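You operate a simulated robot arm through the tools that you are given. There is no shell and no other tool. Be economical: measure what you need, move in short steps, check, and stop when the job is done.

You run a simulated robot arm. Do the job below in one go: nothing can be reset, and whatever is moved stays where it is left.

TASK
Put the cream box from the top of the test cart on the top of the crate. Press the down pedal two times. Take the flat white tray and leave it on the top of the wooden bench with blue legs. Put the white sleeve from the top of the lift table on the green bay of the blue cart. Put the blue board on top of the blue sheet. Take the white board and leave it on top of the grey panel. Put the blue chock from the top of the wooden bench with blue legs on the long bench top and the green chock on the second shelf from the bottom of the tall rack. Take the small cream block and leave it on the bench beside the tin. Take the green cover on the kit bench top and put it away on the long bench top. Take the wooden block from the middle shelf of the low rack and leave it on the second shelf from the bottom of the tall rack. Any order will do. Set down upright: chock, green cover.

It is judged by the outcome, as a careful person would: the job done as asked, and still so three seconds after it is handed in. It fails if anything else is knocked over, pushed out of place, dropped, spilled or broken. A push-on lid holds only when it is set on centred and level and pressed home; a screw cap is set on level and turned clockwise until tight. Flat cloth is picked up by pressing the open fingertips on it (5 to 10 N) and closing them slowly along it; thin cloth reads only 2 to 8 mm in the jaws.

THE ROBOT
A 6-joint arm with a fingered hand on a trunk, on a base that drives. Base frame: it is fixed to the floor where the robot stands at the start and does not move with it; the origin is under the middle of the robot, x ahead of it, y to its left, z up; the surface under the hand at the start is at about z = 820. Units: mm, degrees, N and s.
With the tool pointing down near the work surface it reaches from about 340 to 760 mm from the robot's upright axis, wherever it stands. Its first joint turns from -166.0 to 166.0 degrees. Places, roughly: bench beside the tin (13x13 cm) [-80, -4460, 860]; blue board [1750, -3250, 750]; blue sheet [6500, -4000, 1000]; chock [2250, -3500, 1000]; cream box (8x12x7 cm) [600, 100, 800]; down pedal [600, 1100, 200]; flat white tray (16x16x6 cm) [2200, -900, 900]; green bay of the blue cart (31x24 cm) [3060, -5300, 860]; green cover (9x7x9 cm) [-100, -3400, 900]; grey panel (15x15x4 cm) [6500, -4100, 900]; long bench top [6400, -3600, 900]; second shelf of the tall rack [-2400, -4900, 700]; sleeve [2500, -750, 1000]; small cream block (7x7x6 cm) [-100, -3700, 900]; top of the crate [200, 2400, 400]; top of the wooden bench with blue legs [2100, -4000, 900]; white board [1750, -3250, 750]; wooden block (8x16x8 cm) [-2400, -3300, 700]. Payload 4 kg.
The tool frame sits at the grasp point between the pads (the TCP): z along the fingers, y along the line on which they close. The tips reach 26 mm beyond it. Largest opening 148 mm; the body of the gripper starts 73 mm behind the TCP. The gripper is a hand of 3 fingers: y runs from the thumb to the fingers, the wrist lies at [0, 0, -239] in the tool frame, and closing takes about 1.5 s.
Orientation is that of the tool frame in the base frame, as a unit quaternion [x, y, z, w]. With the fingers straight down and closing along the base's y, the tool's x points along the base's -x, its y along +y and its z along -z.

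THE INTERFACE
- The arm moves only by the tool send_rows. Its argument "targets" is a list that holds one entry, the list of rows, each a list of 7 numbers: the shift along the tool's x, y, z in mm, then the turn, a rotation vector about the tool's x, y, z in degrees, then the gripper command, from -1 (fully open) to 1 (shut), values between in proportion. In form: [[[tx, ty, tz, ax, ay, az, hand], ...]]. A call has 1 to 8 rows; each row is the pose to reach, as a shift and turn from the pose commanded when the call began, along the tool's axes at that moment. Each row takes 0.2 s and may step no farther than 50 mm and 8.6 degrees from the row before; otherwise, or with a gripper value out of range, the whole call is refused. A pose out of reach is approached as far as the arm can. The call stops where the force on the tool passes 40 N (or 10 N more than at its start, if that is more) or the arm is blocked; 0.2 s more then pass. Each finger travels about 153 mm/s and halts on what it meets, pressing with about 23 N; the grip force reading is that of the motor and also rises with nothing between the fingers. The clock runs only during rows and for 0.2 s after the last one: add rows that repeat a pose to give the fingers time. The reply holds the time, the measured pose of the TCP, the force on the tool along the base axes, the opening and the grip force, in the units named above and with some noise, with the torque about the TCP (base axes, N m) and any sound that the robot's microphone picked up.
- Cameras (640 x 400 px; columns grow to the right, rows downward): "scene" is now at [19.5, 147.2, 1491.1]; the picture's right is [-0.20, -0.98, 0.00], its down [-0.70, 0.14, -0.70] and it looks along [0.69, -0.14, -0.72] (base axes); focal length 288 px, centre (320, 200). "wrist" rides on the gripper at [68, -39, -90] in the tool frame; the picture's right is [0.50, 0.87, 0.00], its down [-0.66, 0.38, -0.65] and it looks along [-0.57, 0.33, 0.76] (tool axes); focal length 222 px, centre (320, 200). There is no depth. A picture from a camera that has moved, and an enlarged one, comes with that camera's place and axes in the base frame and with its lens.
- get_image(camera): a new picture of that camera. It takes no simulated time.
- raise_lower(by): slides the trunk up (or, below 0, down) by that many mm; the arm and the scene camera ride with it, the base frame stays. It gives what a move gives, with no picture.
- drive_base(legs): drives the robot by 1 to 6 legs, each [ahead, left, turn to the left] in mm, mm and degrees, along the robot's own axes; the way and the turn of a leg run together, so that a leg with both is an arc; at most 1500 mm and 180 degrees a leg. The arm and the cameras ride along, it lands a little off, and it stops where it bumps. It gives what a move gives.
- hand_shape(shape): the hand has 3 fingers and takes this shape, open, in about a second: jaw (thumb against the fingers, like two jaws); tri (thumb and two fingers); tip (a fingertip pinch); poke (one finger out to press); point (the index stretched); flat (the hand flat); cup (the hand cupped); fist (a fist). The gripper value then closes the fingers along that shape, each until it touches; the sizes above hold for jaw. It gives what a move gives, with no picture.
- aim_head(pan, tilt): turns the head with the scene camera to pan (to the left, within 155 degrees either way) and tilt (down, from -29 to 69), counted from straight ahead of the robot. It gives what a move gives.
- close_up(camera, box): a new picture of the part [left, top, right, bottom] of that camera's present view, enlarged. It takes no simulated time.
- sign_off(): hands the job in; it is judged then, once.

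Work in short steps. Places have to be worked out from the pictures, the camera data and where the tool is seen: move nearer, look again, correct. Check each grasp and each placing, and mend what went wrong. You have 535 turns and 310 pictures in all, those below and enlarged ones among them. Open the gripper and draw the arm clear of the work before you hand the job in, unless the task says otherwise; then end with one line.

The tools are called as a command line: name --argument value ..., lists and objects as JSON in quotes. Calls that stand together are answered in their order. send_rows: Moves the arm, as the interface text tells. Its arguments: {"type":"object","properties":{"targets":{"type":"array"}},"required":["targets"]} The other tools are called the same way: raise_lower (by) slides the trunk up or down; hand_shape (shape) gives the hand a shape; drive_base (legs) drives the base; aim_head (pan, tilt) turns the head that bears the scene camera; get_image (camera) takes a picture; close_up (camera, box) takes an enlarged picture of a part of a camera's view; sign_off () hands the job in.

At the start:

```text
clock: 0.0
ee_pos: [489.3, 38.4, 1093.4]
ee_rot: [0.0, 1.0, 0.0, 0.0]
wrist_force: [-0.3, 0.8, -0.1]
torque: [0.0, 0.0, 0.0]
gripper_width: 148.1
gripper_force: 0.0
shape: jaw
trunk travel left (down, up): [-450.0, 140.0]
robot x, y, heading: [0.4, -1.3, -0.2]
head pan, tilt: [-11.4, 45.7]
```

scene: 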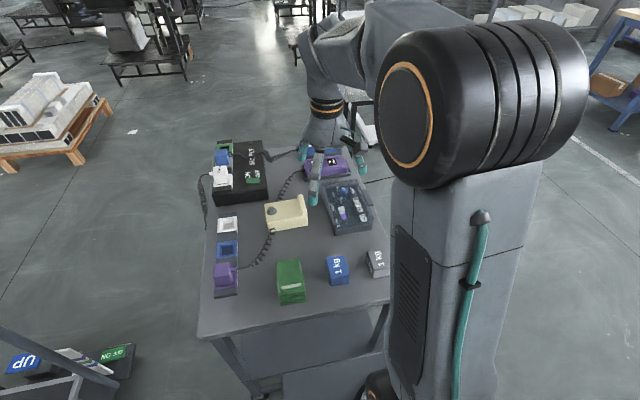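
wrist: 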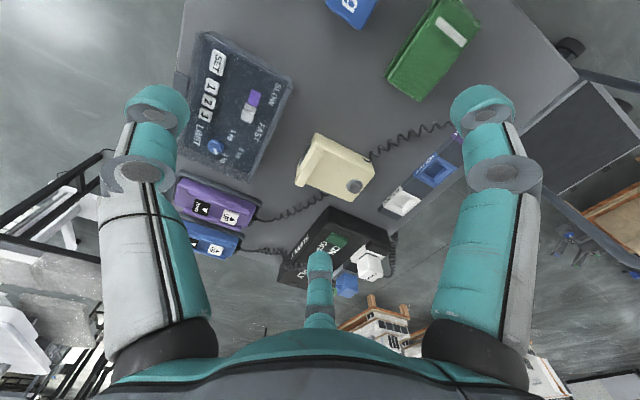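

I look at the test cart top more closely to find the cream box.

close_up --camera "scene" --box '[180, 120, 400, 320]'

close_up --camera "wrist" --box '[180, 60, 500, 300]'

```text
2.00 times, centred on (290, 220) of scene
camera zoom: at [19.5, 147.2, 1491.1], right [-0.2, -0.98, 0.0], down [-0.7, 0.14, -0.7], along [0.69, -0.14, -0.72], focal length 576 px, centre (380, 160)
```

zoom: 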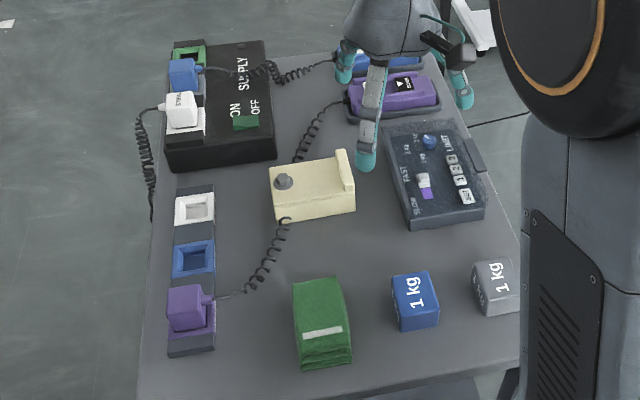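

```text
1.67 times, centred on (340, 180) of wrist
camera zoom: at [422.2, 0.2, 1182.1], right [-0.5, 0.87, 0.0], down [0.66, 0.38, 0.65], along [0.57, 0.33, -0.76], focal length 370 px, centre (287, 233)
```

zoom: 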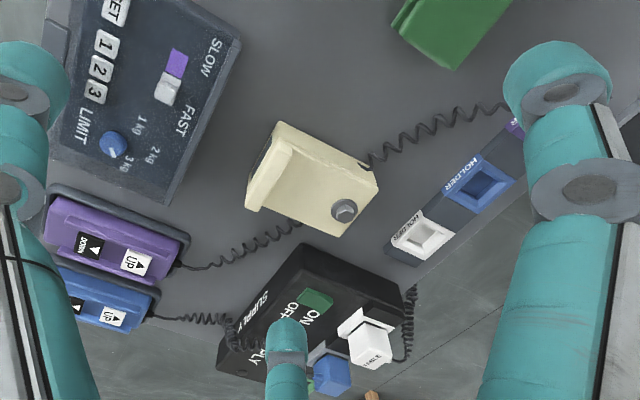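

The cream box seems about (600,130), its long side along y. Before grasping I test how the fingers come together in jaw shape in free air.

send_rows --targets '[[[0, 0, 0, 0, 0, 0, 0], [0, 0, 0, 0, 0, 0, 0], [0, 0, 0, 0, 0, 0, 0], [0, 0, 0, 0, 0, 0, 0]]]'

get_image --camera "wrist"

```text
clock: 1.0
ee_pos: [489.6, 38.5, 1092.6]
ee_rot: [0.0, 1.0, 0.0, 0.0]
wrist_force: [0.2, -0.4, 0.6]
torque: [-0.02, 0.04, 0.03]
gripper_width: 74.5
gripper_force: 0.1
shape: jaw
trunk travel left (down, up): [-450.0, 140.0]
robot x, y, heading: [0.3, 2.3, 0.2]
head pan, tilt: [-11.4, 45.7]
```

```text
305 pictures are left
camera wrist: at [422.2, 0.2, 1182.1], right [-0.5, 0.87, 0.0], down [0.66, 0.38, 0.65], along [0.57, 0.33, -0.76], focal length 222 px, centre (320, 200)
```

wrist: 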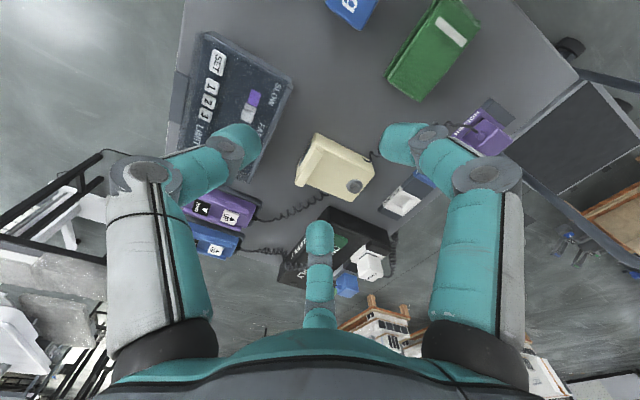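

The fingers look spread at 120°. I call the jaw shape explicitly, to see whether the fingers move into two opposed jaws.

hand_shape --shape "jaw"

get_image --camera "wrist"

hand_shape --shape "tip"

get_image --camera "wrist"

hand_shape --shape "tri"

get_image --camera "wrist"

```text
clock: 1.9
ee_pos: [488.1, 37.9, 1093.5]
ee_rot: [0.001, 1.0, 0.0, 0.0]
wrist_force: [-0.4, 1.1, 1.7]
torque: [-0.02, 0.0, -0.04]
gripper_width: 148.1
gripper_force: 0.1
shape: jaw
trunk travel left (down, up): [-450.0, 140.0]
robot x, y, heading: [-1.8, -4.0, -0.0]
head pan, tilt: [-11.4, 45.7]
```

```text
304 pictures are left
camera wrist: at [422.2, 0.2, 1182.1], right [-0.5, 0.87, 0.0], down [0.66, 0.38, 0.65], along [0.57, 0.33, -0.76], focal length 222 px, centre (320, 200)
```

wrist: 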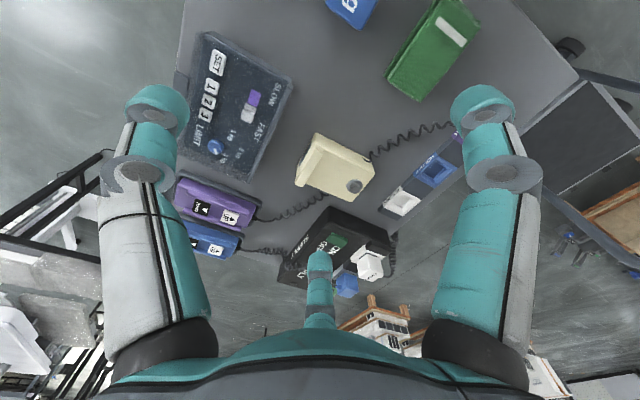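

```text
clock: 2.8
ee_pos: [489.4, 38.0, 1093.5]
ee_rot: [0.0, 1.0, 0.0, 0.001]
wrist_force: [-0.6, -0.4, -0.2]
torque: [-0.01, 0.02, -0.03]
gripper_width: 147.8
gripper_force: 0.2
shape: tip
trunk travel left (down, up): [-450.0, 140.0]
robot x, y, heading: [0.9, 1.5, -0.3]
head pan, tilt: [-11.4, 45.7]
```

```text
303 pictures are left
camera wrist: at [422.2, 0.2, 1182.1], right [-0.5, 0.87, 0.0], down [0.66, 0.38, 0.65], along [0.57, 0.33, -0.76], focal length 222 px, centre (320, 200)
```

wrist: 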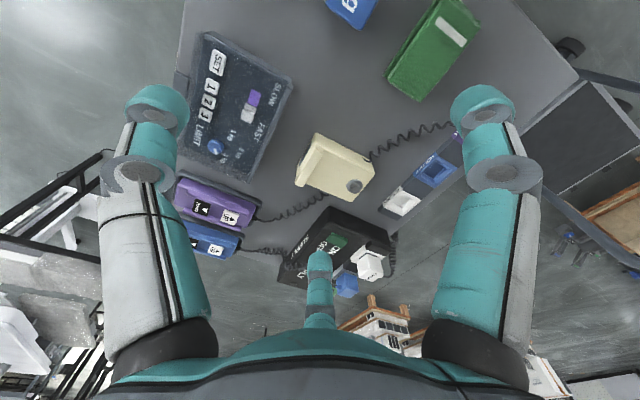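

```text
clock: 3.7
ee_pos: [488.6, 38.7, 1092.7]
ee_rot: [0.0, 1.0, 0.0, -0.001]
wrist_force: [0.2, 0.1, 1.3]
torque: [-0.01, -0.03, -0.02]
gripper_width: 147.8
gripper_force: 0.2
shape: tri
trunk travel left (down, up): [-450.0, 140.0]
robot x, y, heading: [0.8, -0.7, -0.0]
head pan, tilt: [-11.4, 45.7]
```

```text
302 pictures are left
camera wrist: at [422.2, 0.2, 1182.1], right [-0.5, 0.87, 0.0], down [0.66, 0.38, 0.65], along [0.57, 0.33, -0.76], focal length 222 px, centre (320, 200)
```

wrist: 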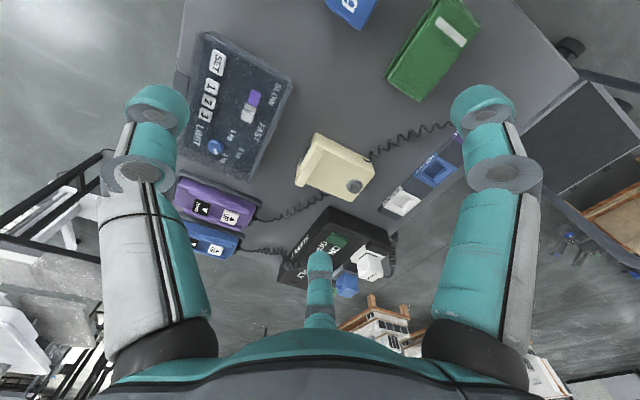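

All grasp shapes look alike: three radial fingers. I return to jaw and turn the hand 90° while moving above the box, thumb to its near side.

hand_shape --shape "jaw"

send_rows --targets '[[[-16, 11, 6, 0, 0, 8.5, -1], [-32, 22, 12, 0, 0, 17, -1], [-48, 33, 18, 0, 0, 25.5, -1], [-64, 44, 24, 0, 0, 34, -1], [-80, 55, 30, 0, 0, 42.5, -1], [-96, 66, 36, 0, 0, 51, -1], [-112, 77, 42, 0, 0, 59.5, -1], [-131, 87, 48, 0, 0, 68, -1]]]'

send_rows --targets '[[[0, 0, 0, 0, 0, 8, -1], [0, 0, 0, 0, 0, 16, -1], [0, 0, 0, 0, 0, 22, -1]]]'

get_image --camera "wrist"

get_image --camera "scene"

```text
clock: 4.6
ee_pos: [488.6, 39.3, 1092.6]
ee_rot: [0.001, 1.0, 0.0, 0.0]
wrist_force: [-0.5, -0.4, 0.4]
torque: [0.02, 0.01, 0.0]
gripper_width: 147.9
gripper_force: 0.0
shape: jaw
trunk travel left (down, up): [-450.0, 140.0]
robot x, y, heading: [1.8, 1.7, 0.1]
head pan, tilt: [-11.4, 45.7]
```

```text
clock: 6.4
ee_pos: [619.0, 124.5, 1044.6]
ee_rot: [0.561, 0.828, 0.0, 0.0]
wrist_force: [-0.2, -0.1, 0.2]
torque: [-0.04, 0.02, -0.01]
gripper_width: 147.7
gripper_force: 0.2
shape: jaw
trunk travel left (down, up): [-450.0, 140.0]
robot x, y, heading: [-1.3, -4.6, -0.1]
head pan, tilt: [-11.4, 45.7]
```

```text
clock: 7.2
ee_pos: [619.7, 126.4, 1045.6]
ee_rot: [0.707, 0.707, 0.0, 0.001]
wrist_force: [0.1, -0.3, 1.0]
torque: [0.01, 0.0, 0.03]
gripper_width: 147.8
gripper_force: 0.1
shape: jaw
trunk travel left (down, up): [-450.0, 140.0]
robot x, y, heading: [-0.5, 0.7, 0.2]
head pan, tilt: [-11.4, 45.7]
```

```text
301 pictures are left
camera wrist: at [581.9, 193.7, 1134.3], right [0.87, 0.5, 0.0], down [0.38, -0.66, 0.65], along [0.33, -0.57, -0.76], focal length 222 px, centre (320, 200)
```

wrist: 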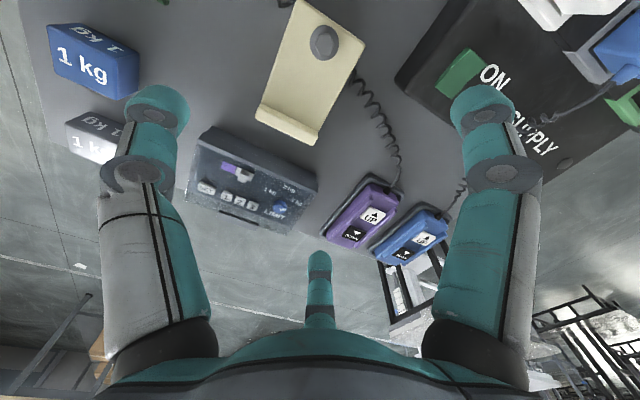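

```text
300 pictures are left
camera scene: at [19.6, 147.2, 1491.1], right [-0.2, -0.98, 0.0], down [-0.7, 0.14, -0.7], along [0.69, -0.14, -0.72], focal length 288 px, centre (320, 200)
```

scene: 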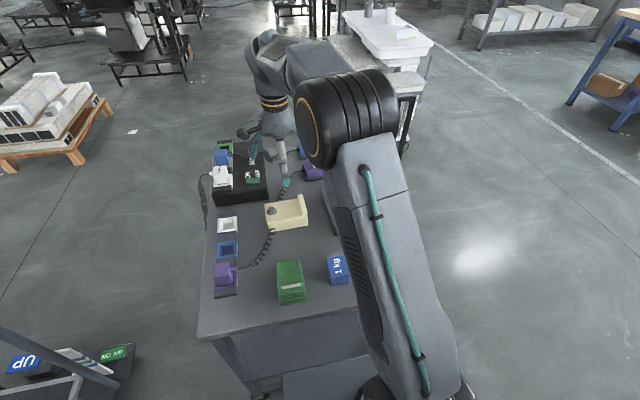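

The box's top spans x≈563–635 and y≈80–195, so its centre is about (599,138). The cords are clear of the finger paths, so I descend over it.

send_rows --targets '[[[8, -8, 25, 0, 0, 0, -1], [8, -8, 60, 0, 0, 0, -1], [8, -8, 95, 0, 0, 0, -1], [8, -8, 125, 0, 0, 0, -1], [8, -8, 145, 0, 0, 0, -1], [8, -8, 160, 0, 0, 0, -1], [8, -8, 175, 0, 0, 0, -1], [8, -8, 187, 0, 0, 0, -1]]]'

get_image --camera "wrist"

close_up --camera "scene" --box '[200, 120, 360, 270]'

```text
clock: 9.0
ee_pos: [612.5, 132.2, 858.8]
ee_rot: [0.707, 0.707, 0.0, 0.0]
wrist_force: [0.3, 0.3, 0.0]
torque: [-0.03, -0.02, 0.01]
gripper_width: 147.9
gripper_force: 0.0
shape: jaw
trunk travel left (down, up): [-450.0, 140.0]
robot x, y, heading: [2.5, -2.5, 0.2]
head pan, tilt: [-11.4, 45.7]
```

```text
299 pictures are left
camera wrist: at [573.8, 201.7, 947.5], right [0.87, 0.5, 0.0], down [0.38, -0.66, 0.65], along [0.33, -0.57, -0.76], focal length 222 px, centre (320, 200)
```

wrist: 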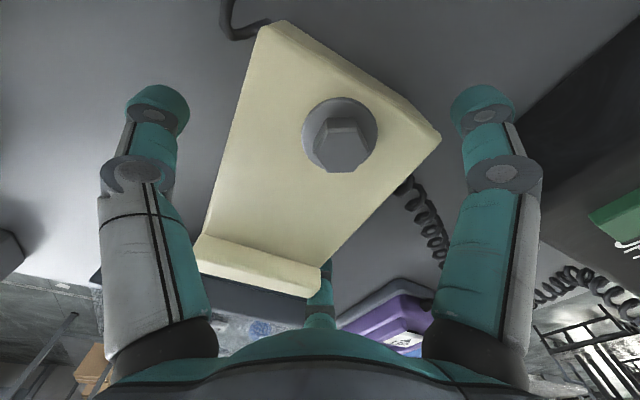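

```text
2.67 times, centred on (280, 195) of scene
camera zoom: at [19.5, 147.2, 1491.1], right [-0.2, -0.98, 0.0], down [-0.7, 0.14, -0.7], along [0.69, -0.14, -0.72], focal length 768 px, centre (427, 213)
```

zoom: 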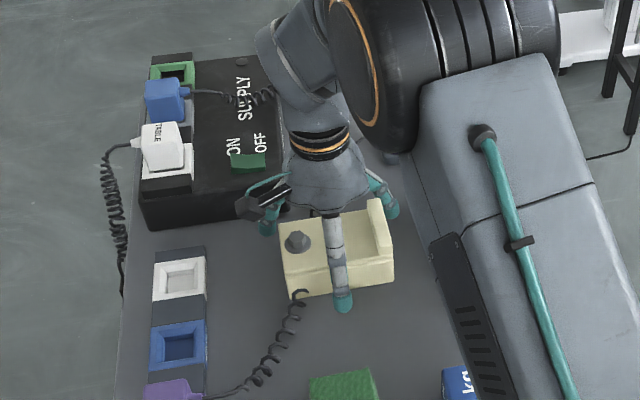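

The fingers straddle the box well. I close on it.

send_rows --targets '[[[0, 0, 0, 0, 0, 0, 0], [0, 0, 0, 0, 0, 0, 0], [0, 0, 0, 0, 0, 0, 0.5], [0, 0, 0, 0, 0, 0, 1], [0, 0, 0, 0, 0, 0, 1], [0, 0, 0, 0, 0, 0, 1], [0, 0, 0, 0, 0, 0, 1], [0, 0, 0, 0, 0, 0, 1]]]'

get_image --camera "wrist"

```text
clock: 10.8
ee_pos: [611.5, 134.3, 858.3]
ee_rot: [0.707, 0.707, 0.0, 0.0]
wrist_force: [0.7, -0.5, -0.1]
torque: [-0.03, -0.08, 0.04]
gripper_width: 79.3
gripper_force: 22.0
shape: jaw
trunk travel left (down, up): [-450.0, 140.0]
robot x, y, heading: [-1.9, 1.3, 0.1]
head pan, tilt: [-11.4, 45.7]
```

```text
297 pictures are left
camera wrist: at [573.9, 201.7, 947.4], right [0.87, 0.5, 0.0], down [0.38, -0.66, 0.65], along [0.33, -0.57, -0.76], focal length 222 px, centre (320, 200)
```

wrist: 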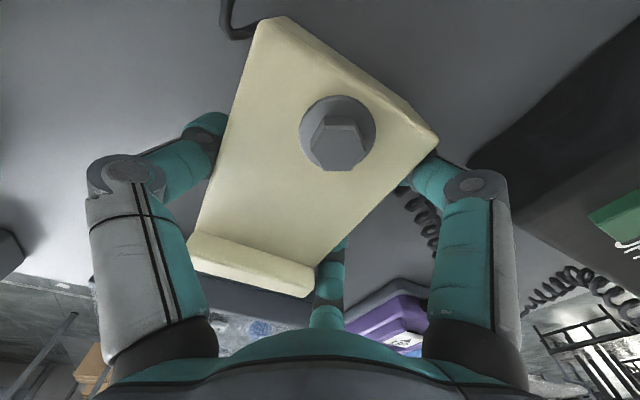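

Gripped at 79 mm. I lift straight up and check.

send_rows --targets '[[[0, 0, -10, 0, 0, 0, 1], [0, 0, -30, 0, 0, 0, 1], [0, 0, -60, 0, 0, 0, 1], [0, 0, -95, 0, 0, 0, 1], [0, 0, -130, 0, 0, 0, 1], [0, 0, -165, 0, 0, 0, 1], [0, 0, -200, 0, 0, 0, 1], [0, 0, -230, 0, 0, 0, 1]]]'

get_image --camera "scene"

get_image --camera "wrist"

```text
clock: 12.6
ee_pos: [611.9, 131.6, 1089.5]
ee_rot: [0.707, 0.707, -0.001, 0.001]
wrist_force: [0.9, 0.6, -3.9]
torque: [0.02, -0.08, -0.01]
gripper_width: 78.8
gripper_force: 22.5
shape: jaw
trunk travel left (down, up): [-450.0, 140.0]
robot x, y, heading: [1.7, -0.9, -0.2]
head pan, tilt: [-11.4, 45.7]
```

```text
296 pictures are left
camera scene: at [19.7, 147.3, 1491.1], right [-0.2, -0.98, 0.0], down [-0.7, 0.14, -0.7], along [0.68, -0.14, -0.72], focal length 288 px, centre (320, 200)
```

scene: 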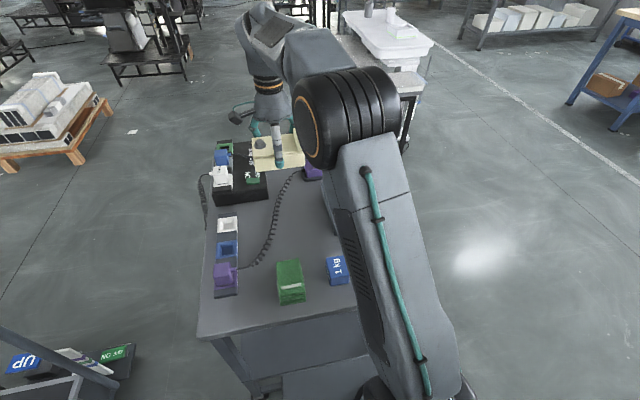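

```text
295 pictures are left
camera wrist: at [574.3, 201.3, 1178.0], right [0.87, 0.5, 0.0], down [0.38, -0.66, 0.65], along [0.33, -0.57, -0.76], focal length 222 px, centre (320, 200)
```

wrist: 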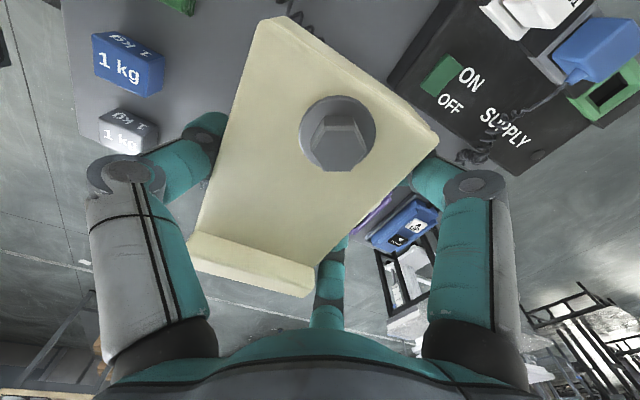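

The box is held and the cord stayed on the cart. I look left for the pedals and the crate.

aim_head --pan 90 --tilt 30

get_image --camera "scene"

aim_head --pan 45 --tilt 35

get_image --camera "scene"

```text
clock: 14.4
ee_pos: [613.7, 133.5, 1088.2]
ee_rot: [0.707, 0.707, 0.0, 0.0]
wrist_force: [-0.4, 0.0, -3.6]
torque: [0.01, -0.07, 0.02]
gripper_width: 78.7
gripper_force: 22.8
shape: jaw
trunk travel left (down, up): [-450.0, 140.0]
robot x, y, heading: [5.0, 3.6, 0.0]
head pan, tilt: [90.0, 30.0]
```

```text
294 pictures are left
camera scene: at [-59.3, 253.7, 1514.6], right [1.0, 0.0, 0.0], down [0.0, -0.5, -0.87], along [0.0, 0.87, -0.5], focal length 288 px, centre (320, 200)
```

scene: 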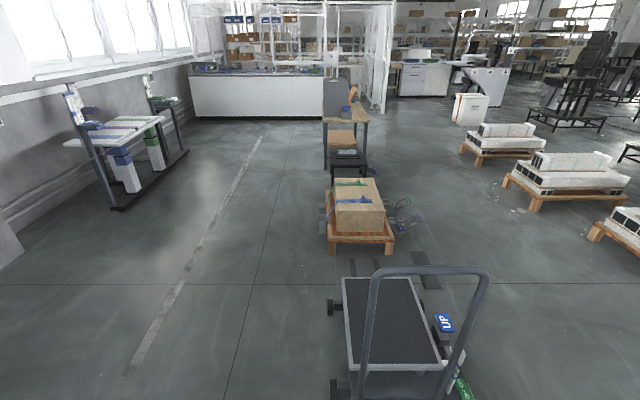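

```text
clock: 15.5
ee_pos: [613.7, 132.4, 1087.5]
ee_rot: [0.708, 0.707, 0.0, 0.001]
wrist_force: [0.0, 0.2, -3.4]
torque: [0.09, -0.07, 0.01]
gripper_width: 78.9
gripper_force: 22.8
shape: jaw
trunk travel left (down, up): [-450.0, 140.0]
robot x, y, heading: [0.3, 0.6, 0.0]
head pan, tilt: [45.0, 35.0]
```

```text
293 pictures are left
camera scene: at [2.9, 225.6, 1506.9], right [0.71, -0.71, 0.0], down [-0.41, -0.41, -0.82], along [0.58, 0.58, -0.57], focal length 288 px, centre (320, 200)
```

scene: 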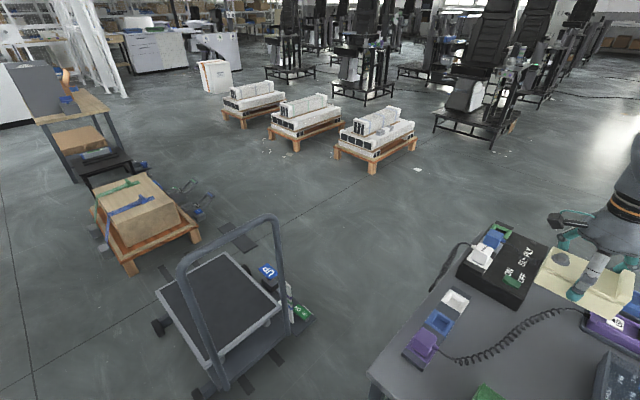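

The crate is past the lift cart, around (230,2330), and its left (−x) side is free. I back off, turn left, drive along x≈−480 and face the crate.

drive_base --legs '[[-500, 0, 0], [0, 0, 90], [1400, 0, 0], [930, 0, 0], [0, 0, -90]]'

aim_head --pan 0 --tilt 50

get_image --camera "scene"

get_image --camera "wrist"

```text
clock: 18.3
ee_pos: [137.2, 138.6, 1089.5]
ee_rot: [0.706, 0.708, 0.001, -0.001]
wrist_force: [-0.4, -0.1, -2.6]
torque: [0.03, -0.06, 0.0]
gripper_width: 78.9
gripper_force: 22.9
shape: jaw
trunk travel left (down, up): [-450.0, 140.0]
robot x, y, heading: [-474.4, 5.5, 0.4]
head pan, tilt: [45.0, 35.0]
stopped in leg 1: the robot was blocked; the commanded pose is now the measured one
```

```text
clock: 19.4
ee_pos: [139.5, 138.0, 1088.6]
ee_rot: [0.706, 0.708, 0.001, 0.0]
wrist_force: [0.0, 0.6, -4.0]
torque: [0.04, -0.03, 0.03]
gripper_width: 78.9
gripper_force: 22.4
shape: jaw
trunk travel left (down, up): [-450.0, 140.0]
robot x, y, heading: [-475.7, 1.5, -0.2]
head pan, tilt: [0.0, 50.0]
```

```text
292 pictures are left
camera scene: at [-456.3, 166.7, 1485.1], right [0.0, -1.0, 0.0], down [-0.77, 0.0, -0.64], along [0.64, 0.0, -0.77], focal length 288 px, centre (320, 200)
```

scene: 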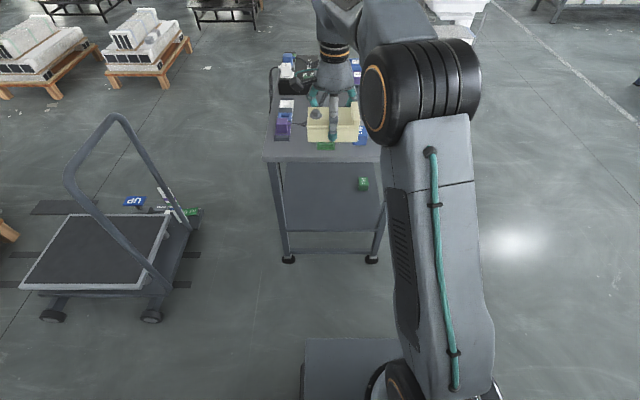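

```text
291 pictures are left
camera wrist: at [100.1, 206.6, 1178.3], right [0.86, 0.5, 0.0], down [0.38, -0.66, 0.65], along [0.33, -0.56, -0.76], focal length 222 px, centre (320, 200)
```

wrist: 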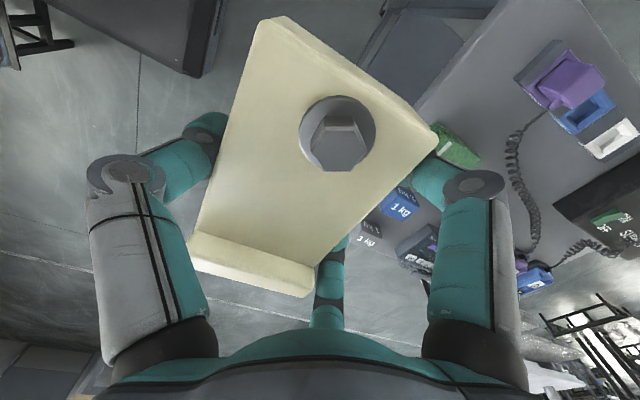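

The base was blocked from behind after 475 mm. I look back to see what is there.

aim_head --pan 150 --tilt 40

get_image --camera "scene"

aim_head --pan 85 --tilt 45

get_image --camera "scene"

```text
clock: 21.8
ee_pos: [137.2, 138.7, 1089.4]
ee_rot: [0.707, 0.708, 0.0, 0.0]
wrist_force: [0.1, 0.2, -3.4]
torque: [0.02, -0.03, -0.01]
gripper_width: 78.7
gripper_force: 23.8
shape: jaw
trunk travel left (down, up): [-450.0, 140.0]
robot x, y, heading: [-476.5, 5.4, 0.1]
head pan, tilt: [150.0, 40.0]
```

```text
290 pictures are left
camera scene: at [-607.0, 208.7, 1499.3], right [0.5, 0.87, 0.0], down [0.56, -0.32, -0.77], along [-0.66, 0.38, -0.64], focal length 288 px, centre (320, 200)
```

scene: 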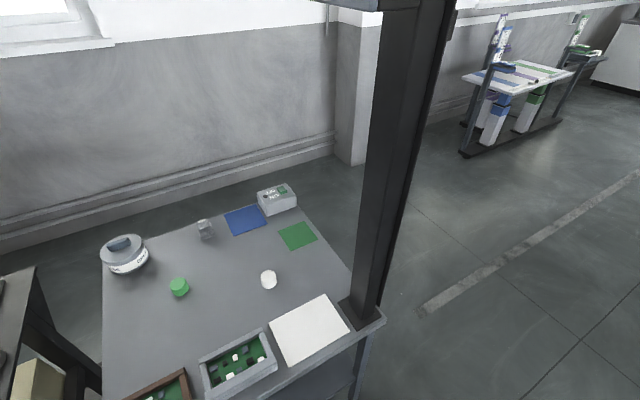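

```text
clock: 23.1
ee_pos: [138.9, 138.3, 1089.4]
ee_rot: [0.707, 0.708, 0.001, -0.001]
wrist_force: [-1.1, 1.0, -4.1]
torque: [-0.01, -0.05, 0.02]
gripper_width: 78.8
gripper_force: 22.6
shape: jaw
trunk travel left (down, up): [-450.0, 140.0]
robot x, y, heading: [-473.2, 2.8, 0.2]
head pan, tilt: [85.0, 45.0]
```

```text
289 pictures are left
camera scene: at [-526.5, 247.5, 1492.0], right [1.0, -0.08, 0.0], down [-0.06, -0.7, -0.71], along [0.06, 0.7, -0.71], focal length 288 px, centre (320, 200)
```

scene: 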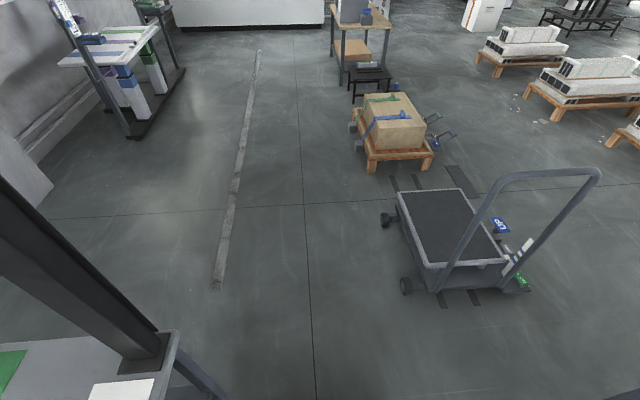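

A bench stands behind (edge x≈−810). I go forward a bit, turn left, and drive past the lift cart with clearance.

drive_base --legs '[[120, 0, 0], [0, 0, 90], [1300, 100, 0], [1000, 0, 0], [0, 0, -90]]'

aim_head --pan 0 --tilt 50

get_image --camera "scene"

get_image --camera "wrist"

```text
clock: 43.1
ee_pos: [140.1, 2455.7, 1089.7]
ee_rot: [0.706, 0.708, 0.0, -0.001]
wrist_force: [1.0, 0.3, -3.4]
torque: [0.02, -0.07, 0.04]
gripper_width: 78.1
gripper_force: 23.1
shape: jaw
trunk travel left (down, up): [-450.0, 140.0]
robot x, y, heading: [-474.3, 2321.0, 0.0]
head pan, tilt: [85.0, 45.0]
```

```text
clock: 44.7
ee_pos: [139.2, 2456.4, 1090.0]
ee_rot: [0.706, 0.708, 0.001, -0.001]
wrist_force: [-0.7, -0.4, -3.6]
torque: [0.01, -0.06, -0.02]
gripper_width: 78.0
gripper_force: 22.4
shape: jaw
trunk travel left (down, up): [-450.0, 140.0]
robot x, y, heading: [-472.1, 2319.6, 0.3]
head pan, tilt: [0.0, 50.0]
```

```text
288 pictures are left
camera scene: at [-454.8, 2484.8, 1485.1], right [0.0, -1.0, 0.0], down [-0.77, 0.0, -0.64], along [0.64, 0.0, -0.77], focal length 288 px, centre (320, 200)
```

scene: 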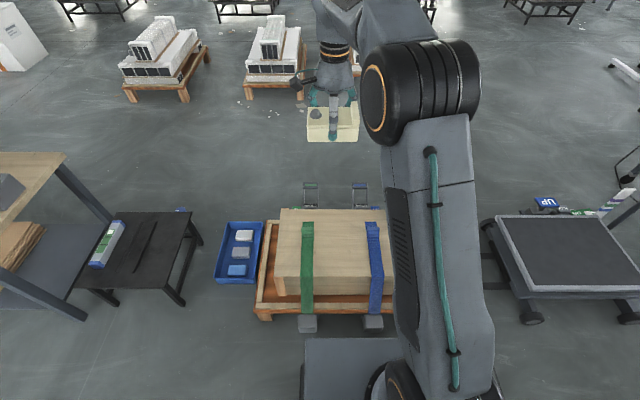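

```text
287 pictures are left
camera wrist: at [101.6, 2524.0, 1178.3], right [0.87, 0.5, 0.0], down [0.38, -0.66, 0.65], along [0.33, -0.56, -0.76], focal length 222 px, centre (320, 200)
```

wrist: 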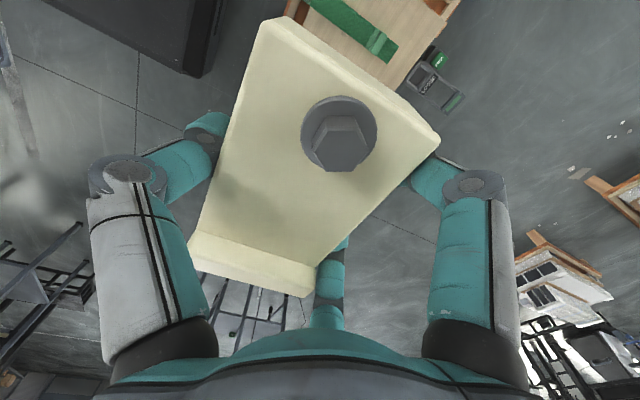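

Straps lie at y≈2533 and y≈2270; the clear gap between is centred near y=2400 with the crate top spanning x≈50–390. I move over (215,2400) and lower the trunk.

send_rows --targets '[[[-14, 19, 0, 0, 0, 0, 1], [-29, 38, 0, 0, 0, 0, 1], [-44, 57, 0, 0, 0, 0, 1], [-58, 75, 0, 0, 0, 0, 1]]]'

raise_lower --by -440

get_image --camera "scene"

get_image --camera "wrist"

```text
clock: 45.7
ee_pos: [215.8, 2396.1, 1088.7]
ee_rot: [0.706, 0.708, 0.0, 0.0]
wrist_force: [-0.4, 0.9, -3.8]
torque: [0.02, -0.04, 0.03]
gripper_width: 78.0
gripper_force: 23.4
shape: jaw
trunk travel left (down, up): [-450.0, 140.0]
robot x, y, heading: [-474.1, 2323.2, 0.1]
head pan, tilt: [0.0, 50.0]
```

```text
refused: -440 is not a number from -400 to 400
```

```text
286 pictures are left
camera scene: at [-454.5, 2484.8, 1485.1], right [0.0, -1.0, 0.0], down [-0.77, 0.0, -0.64], along [0.64, 0.0, -0.77], focal length 288 px, centre (320, 200)
```

scene: 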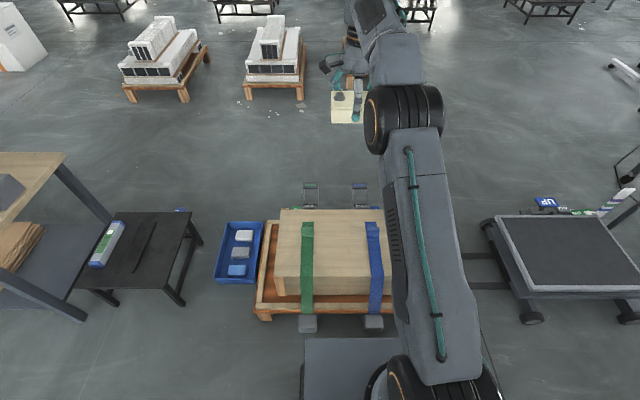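

```text
285 pictures are left
camera wrist: at [177.2, 2465.2, 1177.8], right [0.87, 0.5, 0.0], down [0.38, -0.66, 0.65], along [0.33, -0.56, -0.76], focal length 222 px, centre (320, 200)
```

wrist: 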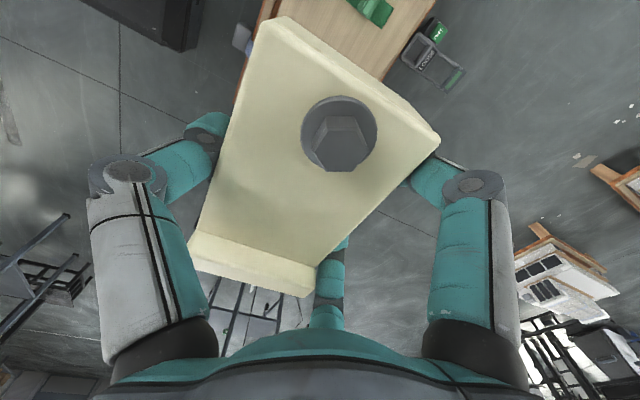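

The trunk moves at most 400 per call; I lower by 400.

raise_lower --by -400

get_image --camera "scene"

get_image --camera "wrist"

```text
clock: 49.5
ee_pos: [214.7, 2397.6, 689.6]
ee_rot: [0.707, 0.707, 0.001, 0.0]
wrist_force: [-0.3, 0.5, -3.4]
torque: [0.03, -0.03, -0.01]
gripper_width: 78.0
gripper_force: 23.2
shape: jaw
trunk travel left (down, up): [-50.0, 540.0]
robot x, y, heading: [-473.9, 2321.2, 0.2]
head pan, tilt: [0.0, 50.0]
```

```text
284 pictures are left
camera scene: at [-454.9, 2484.7, 1085.2], right [0.0, -1.0, 0.0], down [-0.77, 0.0, -0.64], along [0.64, 0.0, -0.77], focal length 288 px, centre (320, 200)
```

scene: 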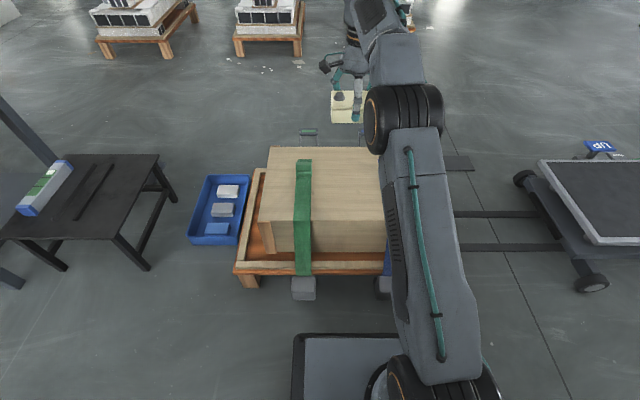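

```text
283 pictures are left
camera wrist: at [176.7, 2465.4, 778.3], right [0.87, 0.5, 0.0], down [0.38, -0.66, 0.65], along [0.33, -0.56, -0.76], focal length 222 px, centre (320, 200)
```

wrist: 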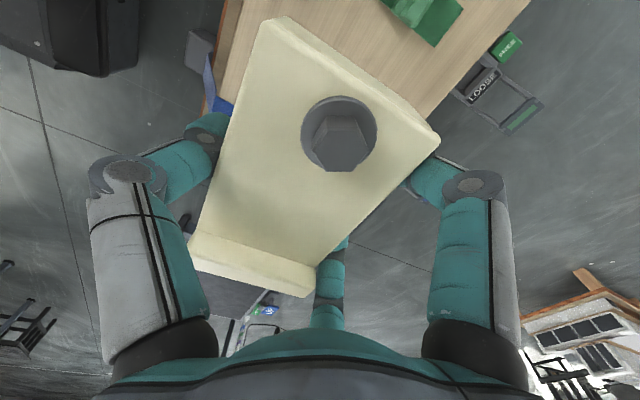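

The crate top seems to be at z≈330–400. I shift a little farther in x and descend stepwise, watching the force.

send_rows --targets '[[[-3, 20, 30, 0, 0, 0, 1], [-3, 25, 70, 0, 0, 0, 1], [-3, 25, 110, 0, 0, 0, 1], [-3, 25, 150, 0, 0, 0, 1], [-3, 25, 180, 0, 0, 0, 1], [-3, 25, 200, 0, 0, 0, 1]]]'

get_image --camera "wrist"

get_image --camera "scene"

```text
clock: 50.9
ee_pos: [241.1, 2394.7, 488.0]
ee_rot: [0.707, 0.708, 0.001, 0.0]
wrist_force: [-0.8, -0.2, -2.9]
torque: [0.01, -0.05, 0.04]
gripper_width: 77.6
gripper_force: 22.8
shape: jaw
trunk travel left (down, up): [-50.0, 540.0]
robot x, y, heading: [-469.6, 2322.0, 0.3]
head pan, tilt: [0.0, 50.0]
```

```text
282 pictures are left
camera wrist: at [202.1, 2462.3, 577.4], right [0.87, 0.5, 0.0], down [0.38, -0.66, 0.65], along [0.33, -0.57, -0.76], focal length 222 px, centre (320, 200)
```

wrist: 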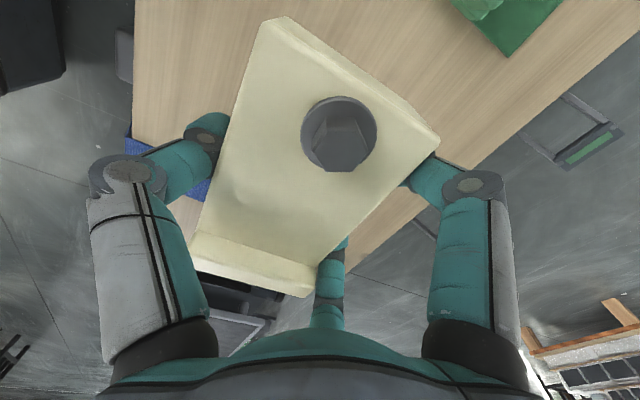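

```text
281 pictures are left
camera scene: at [-455.0, 2484.7, 1085.2], right [0.0, -1.0, 0.0], down [-0.77, 0.0, -0.64], along [0.64, 0.0, -0.77], focal length 288 px, centre (320, 200)
```

scene: 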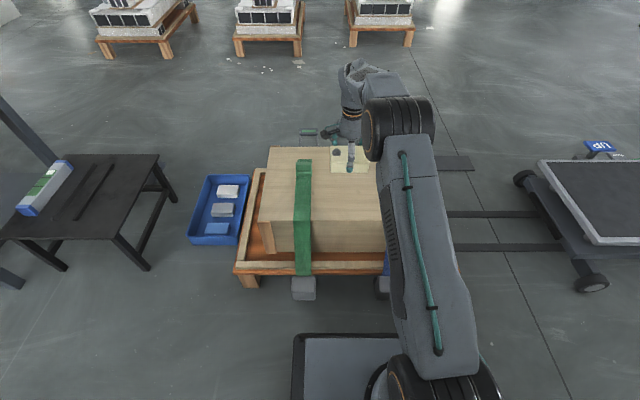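

The box is well over the crate between the straps. I descend slowly to contact.

send_rows --targets '[[[0, 10, 15, 0, 0, 0, 1], [0, 15, 30, 0, 0, 0, 1], [0, 15, 42, 0, 0, 0, 1], [0, 15, 54, 0, 0, 0, 1], [0, 15, 62, 0, 0, 0, 1], [0, 15, 70, 0, 0, 0, 1], [0, 15, 78, 0, 0, 0, 1], [0, 15, 86, 0, 0, 0, 1]]]'

get_image --camera "wrist"

```text
clock: 52.7
ee_pos: [256.0, 2393.8, 404.4]
ee_rot: [0.706, 0.709, 0.001, -0.001]
wrist_force: [0.0, 0.4, -3.7]
torque: [-0.01, -0.07, 0.0]
gripper_width: 77.7
gripper_force: 23.3
shape: jaw
trunk travel left (down, up): [-50.0, 540.0]
robot x, y, heading: [-472.0, 2323.3, 0.1]
head pan, tilt: [0.0, 50.0]
```

```text
280 pictures are left
camera wrist: at [216.7, 2462.8, 492.1], right [0.87, 0.5, 0.0], down [0.38, -0.66, 0.65], along [0.33, -0.56, -0.76], focal length 222 px, centre (320, 200)
```

wrist: 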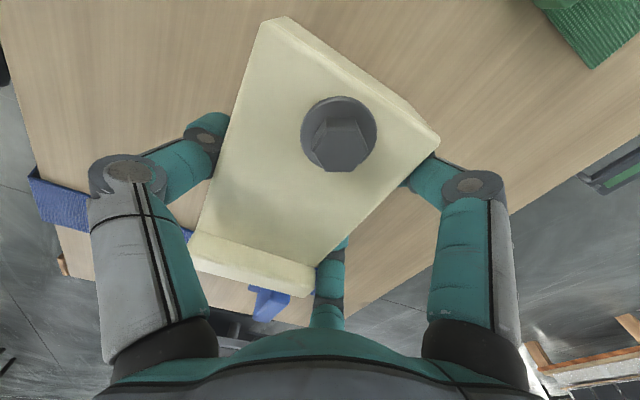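

Not touching yet. I continue down in small steps.

send_rows --targets '[[[0, 0, 6, 0, 0, 0, 1], [0, 0, 12, 0, 0, 0, 1], [0, 0, 18, 0, 0, 0, 1], [0, 0, 24, 0, 0, 0, 1], [0, 0, 30, 0, 0, 0, 1], [0, 0, 36, 0, 0, 0, 1], [0, 0, 42, 0, 0, 0, 1], [0, 0, 48, 0, 0, 0, 1]]]'

get_image --camera "wrist"

```text
clock: 53.8
ee_pos: [257.5, 2395.4, 384.2]
ee_rot: [0.707, 0.707, 0.005, 0.003]
wrist_force: [-8.1, -2.2, 24.7]
torque: [-0.04, 0.92, 0.1]
gripper_width: 77.0
gripper_force: 22.6
shape: jaw
trunk travel left (down, up): [-50.0, 540.0]
robot x, y, heading: [-472.2, 2321.0, 0.4]
head pan, tilt: [0.0, 50.0]
stopped in row 5: the force on the tool passed its limit at 42 N (the readings are from after the stop); the commanded pose is now the measured one
```

```text
279 pictures are left
camera wrist: at [218.1, 2463.3, 472.9], right [0.87, 0.5, 0.01], down [0.37, -0.66, 0.66], along [0.34, -0.56, -0.75], focal length 222 px, centre (320, 200)
```

wrist: 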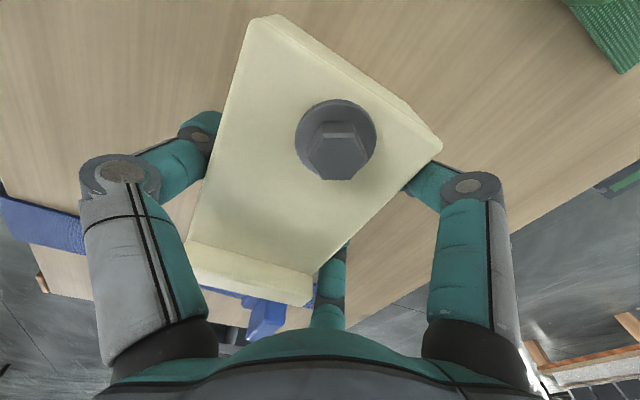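

Contact made at z≈384. I open the fingers in place and rise.

send_rows --targets '[[[0, 0, -1, 0, 0, 0, 0.5], [0, 0, -1, 0, 0, 0, 0], [0, 0, -1, 0, 0, 0, -0.5], [0, 0, -1, 0, 0, 0, -1], [0, 0, -1, 0, 0, 0, -1], [0, 0, -1, 0, 0, 0, -1], [0, 0, -1, 0, 0, 0, -1]]]'

send_rows --targets '[[[0, 0, -25, 0, 0, 0, -1], [0, 0, -60, 0, 0, 0, -1], [0, 0, -100, 0, 0, 0, -1], [0, 0, -145, 0, 0, 0, -1], [0, 0, -190, 0, 0, 0, -1], [0, 0, -235, 0, 0, 0, -1], [0, 0, -280, 0, 0, 0, -1]]]'

get_image --camera "scene"

get_image --camera "wrist"

```text
clock: 55.4
ee_pos: [257.4, 2394.9, 381.4]
ee_rot: [0.707, 0.707, 0.004, 0.003]
wrist_force: [-0.3, -0.4, -0.1]
torque: [0.04, 0.05, 0.02]
gripper_width: 148.0
gripper_force: 0.1
shape: jaw
trunk travel left (down, up): [-50.0, 540.0]
robot x, y, heading: [-475.9, 2321.1, 0.1]
head pan, tilt: [0.0, 50.0]
```

```text
clock: 57.0
ee_pos: [247.4, 2402.3, 633.1]
ee_rot: [0.706, 0.708, 0.004, 0.002]
wrist_force: [-0.2, 0.0, 0.1]
torque: [0.02, -0.03, -0.03]
gripper_width: 147.6
gripper_force: 0.0
shape: jaw
out of reach, approached as far as the arm can: row 7
trunk travel left (down, up): [-50.0, 540.0]
robot x, y, heading: [-472.7, 2321.1, 0.1]
head pan, tilt: [0.0, 50.0]
```

```text
278 pictures are left
camera scene: at [-455.2, 2484.7, 1085.1], right [0.0, -1.0, 0.0], down [-0.77, 0.0, -0.64], along [0.64, 0.0, -0.77], focal length 288 px, centre (320, 200)
```

scene: 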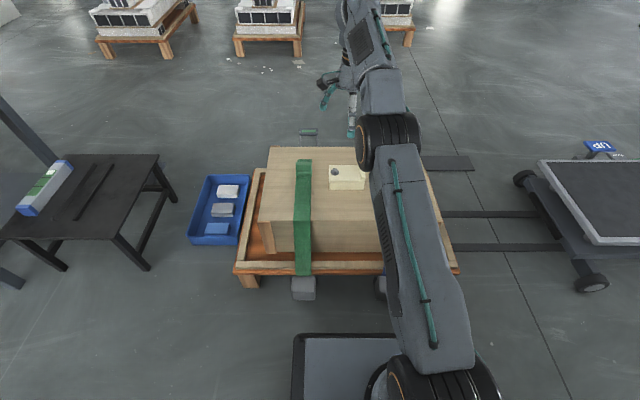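

```text
277 pictures are left
camera wrist: at [207.0, 2470.9, 722.2], right [0.87, 0.5, 0.01], down [0.37, -0.66, 0.66], along [0.33, -0.56, -0.75], focal length 222 px, centre (320, 200)
```

wrist: 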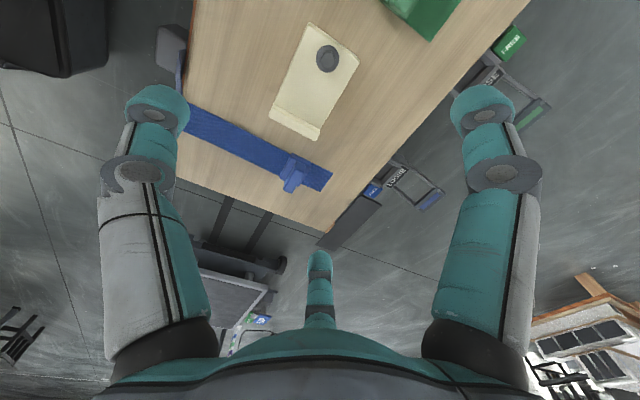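

The cream box stands on the crate. Next the pedals: the safe way is round the south side of the test cart. I raise the trunk, drive back south, and look around.

raise_lower --by 400

drive_base --legs '[[0, 0, -90], [1500, 0, 0], [800, 120, 0]]'

aim_head --pan 15 --tilt 25

get_image --camera "scene"

aim_head --pan 75 --tilt 30

get_image --camera "scene"

```text
clock: 60.9
ee_pos: [246.2, 2401.6, 1033.9]
ee_rot: [0.708, 0.707, 0.004, 0.003]
wrist_force: [-0.4, 0.3, 0.3]
torque: [-0.02, -0.03, -0.02]
gripper_width: 147.9
gripper_force: 0.0
shape: jaw
trunk travel left (down, up): [-450.0, 140.0]
robot x, y, heading: [-472.0, 2320.0, 0.4]
head pan, tilt: [0.0, 50.0]
```

```text
clock: 76.1
ee_pos: [-263.1, -702.5, 1033.4]
ee_rot: [1.0, 0.006, 0.001, 0.004]
wrist_force: [-1.0, -0.8, -0.2]
torque: [-0.02, 0.01, 0.02]
gripper_width: 147.9
gripper_force: 0.0
shape: jaw
trunk travel left (down, up): [-450.0, 140.0]
robot x, y, heading: [-346.3, 12.3, -89.4]
head pan, tilt: [0.0, 50.0]
```

```text
clock: 77.0
ee_pos: [-262.6, -704.2, 1032.8]
ee_rot: [1.0, 0.005, 0.001, 0.004]
wrist_force: [-0.3, -0.5, 0.6]
torque: [-0.02, 0.0, 0.01]
gripper_width: 147.9
gripper_force: 0.1
shape: jaw
trunk travel left (down, up): [-450.0, 140.0]
robot x, y, heading: [-351.8, 14.0, -89.5]
head pan, tilt: [15.0, 25.0]
```

```text
276 pictures are left
camera scene: at [-164.4, -10.7, 1522.6], right [-0.96, -0.27, 0.0], down [-0.11, 0.41, -0.91], along [0.24, -0.87, -0.42], focal length 288 px, centre (320, 200)
```

scene: 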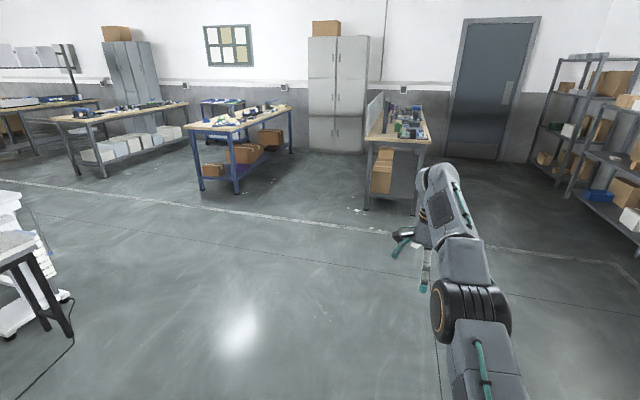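

```text
clock: 78.3
ee_pos: [-262.6, -702.8, 1032.9]
ee_rot: [1.0, 0.006, 0.001, 0.005]
wrist_force: [-0.3, 0.1, 0.0]
torque: [0.01, -0.01, 0.0]
gripper_width: 147.8
gripper_force: 0.0
shape: jaw
trunk travel left (down, up): [-450.0, 140.0]
robot x, y, heading: [-350.2, 15.3, -89.6]
head pan, tilt: [75.0, 30.0]
```

```text
275 pictures are left
camera scene: at [-101.6, 55.5, 1514.7], right [-0.25, -0.97, 0.0], down [-0.48, 0.12, -0.87], along [0.84, -0.22, -0.5], focal length 288 px, centre (320, 200)
```

scene: 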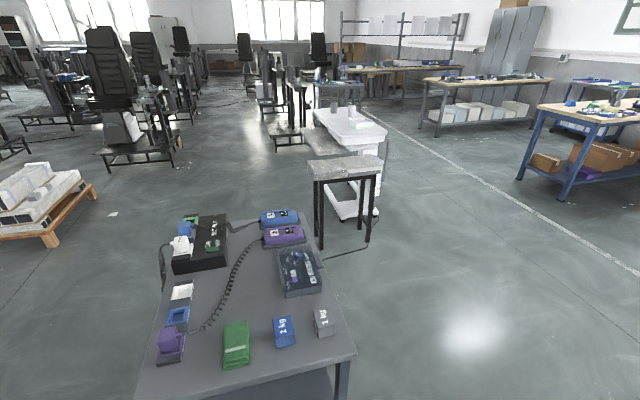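

The stand and white lift table lie beyond the cart, with a floor cable there. Pressing the pedal from the west, between the two carts, looks simpler: I turn to face +x, strafe to y≈600 and look.

drive_base --legs '[[0, 0, 90], [0, 590, 0]]'

aim_head --pan 25 --tilt 45

get_image --camera "scene"

```text
clock: 85.5
ee_pos: [365.9, 694.0, 1033.6]
ee_rot: [0.706, 0.709, 0.003, 0.003]
wrist_force: [0.3, -0.4, 0.3]
torque: [0.03, -0.01, 0.0]
gripper_width: 147.9
gripper_force: 0.0
shape: jaw
trunk travel left (down, up): [-450.0, 140.0]
robot x, y, heading: [-353.1, 612.7, 0.1]
head pan, tilt: [75.0, 30.0]
```

```text
clock: 86.7
ee_pos: [365.4, 694.5, 1033.4]
ee_rot: [0.706, 0.709, 0.003, 0.002]
wrist_force: [0.5, 0.4, 0.7]
torque: [0.02, -0.01, -0.01]
gripper_width: 147.9
gripper_force: 0.0
shape: jaw
trunk travel left (down, up): [-450.0, 140.0]
robot x, y, heading: [-351.3, 610.7, 0.3]
head pan, tilt: [25.0, 45.0]
```

```text
274 pictures are left
camera scene: at [-340.0, 809.2, 1492.1], right [0.43, -0.9, 0.0], down [-0.64, -0.3, -0.71], along [0.64, 0.3, -0.71], focal length 288 px, centre (320, 200)
```

scene: 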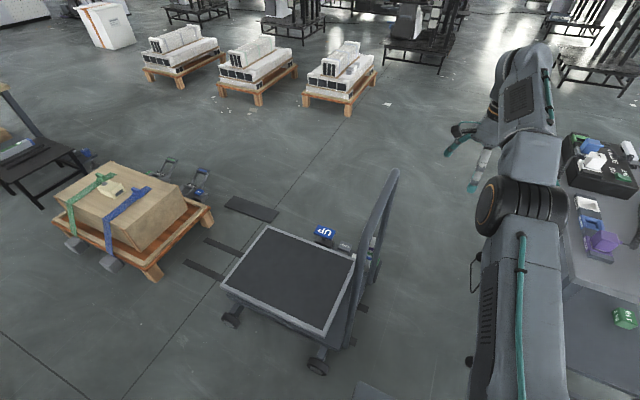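

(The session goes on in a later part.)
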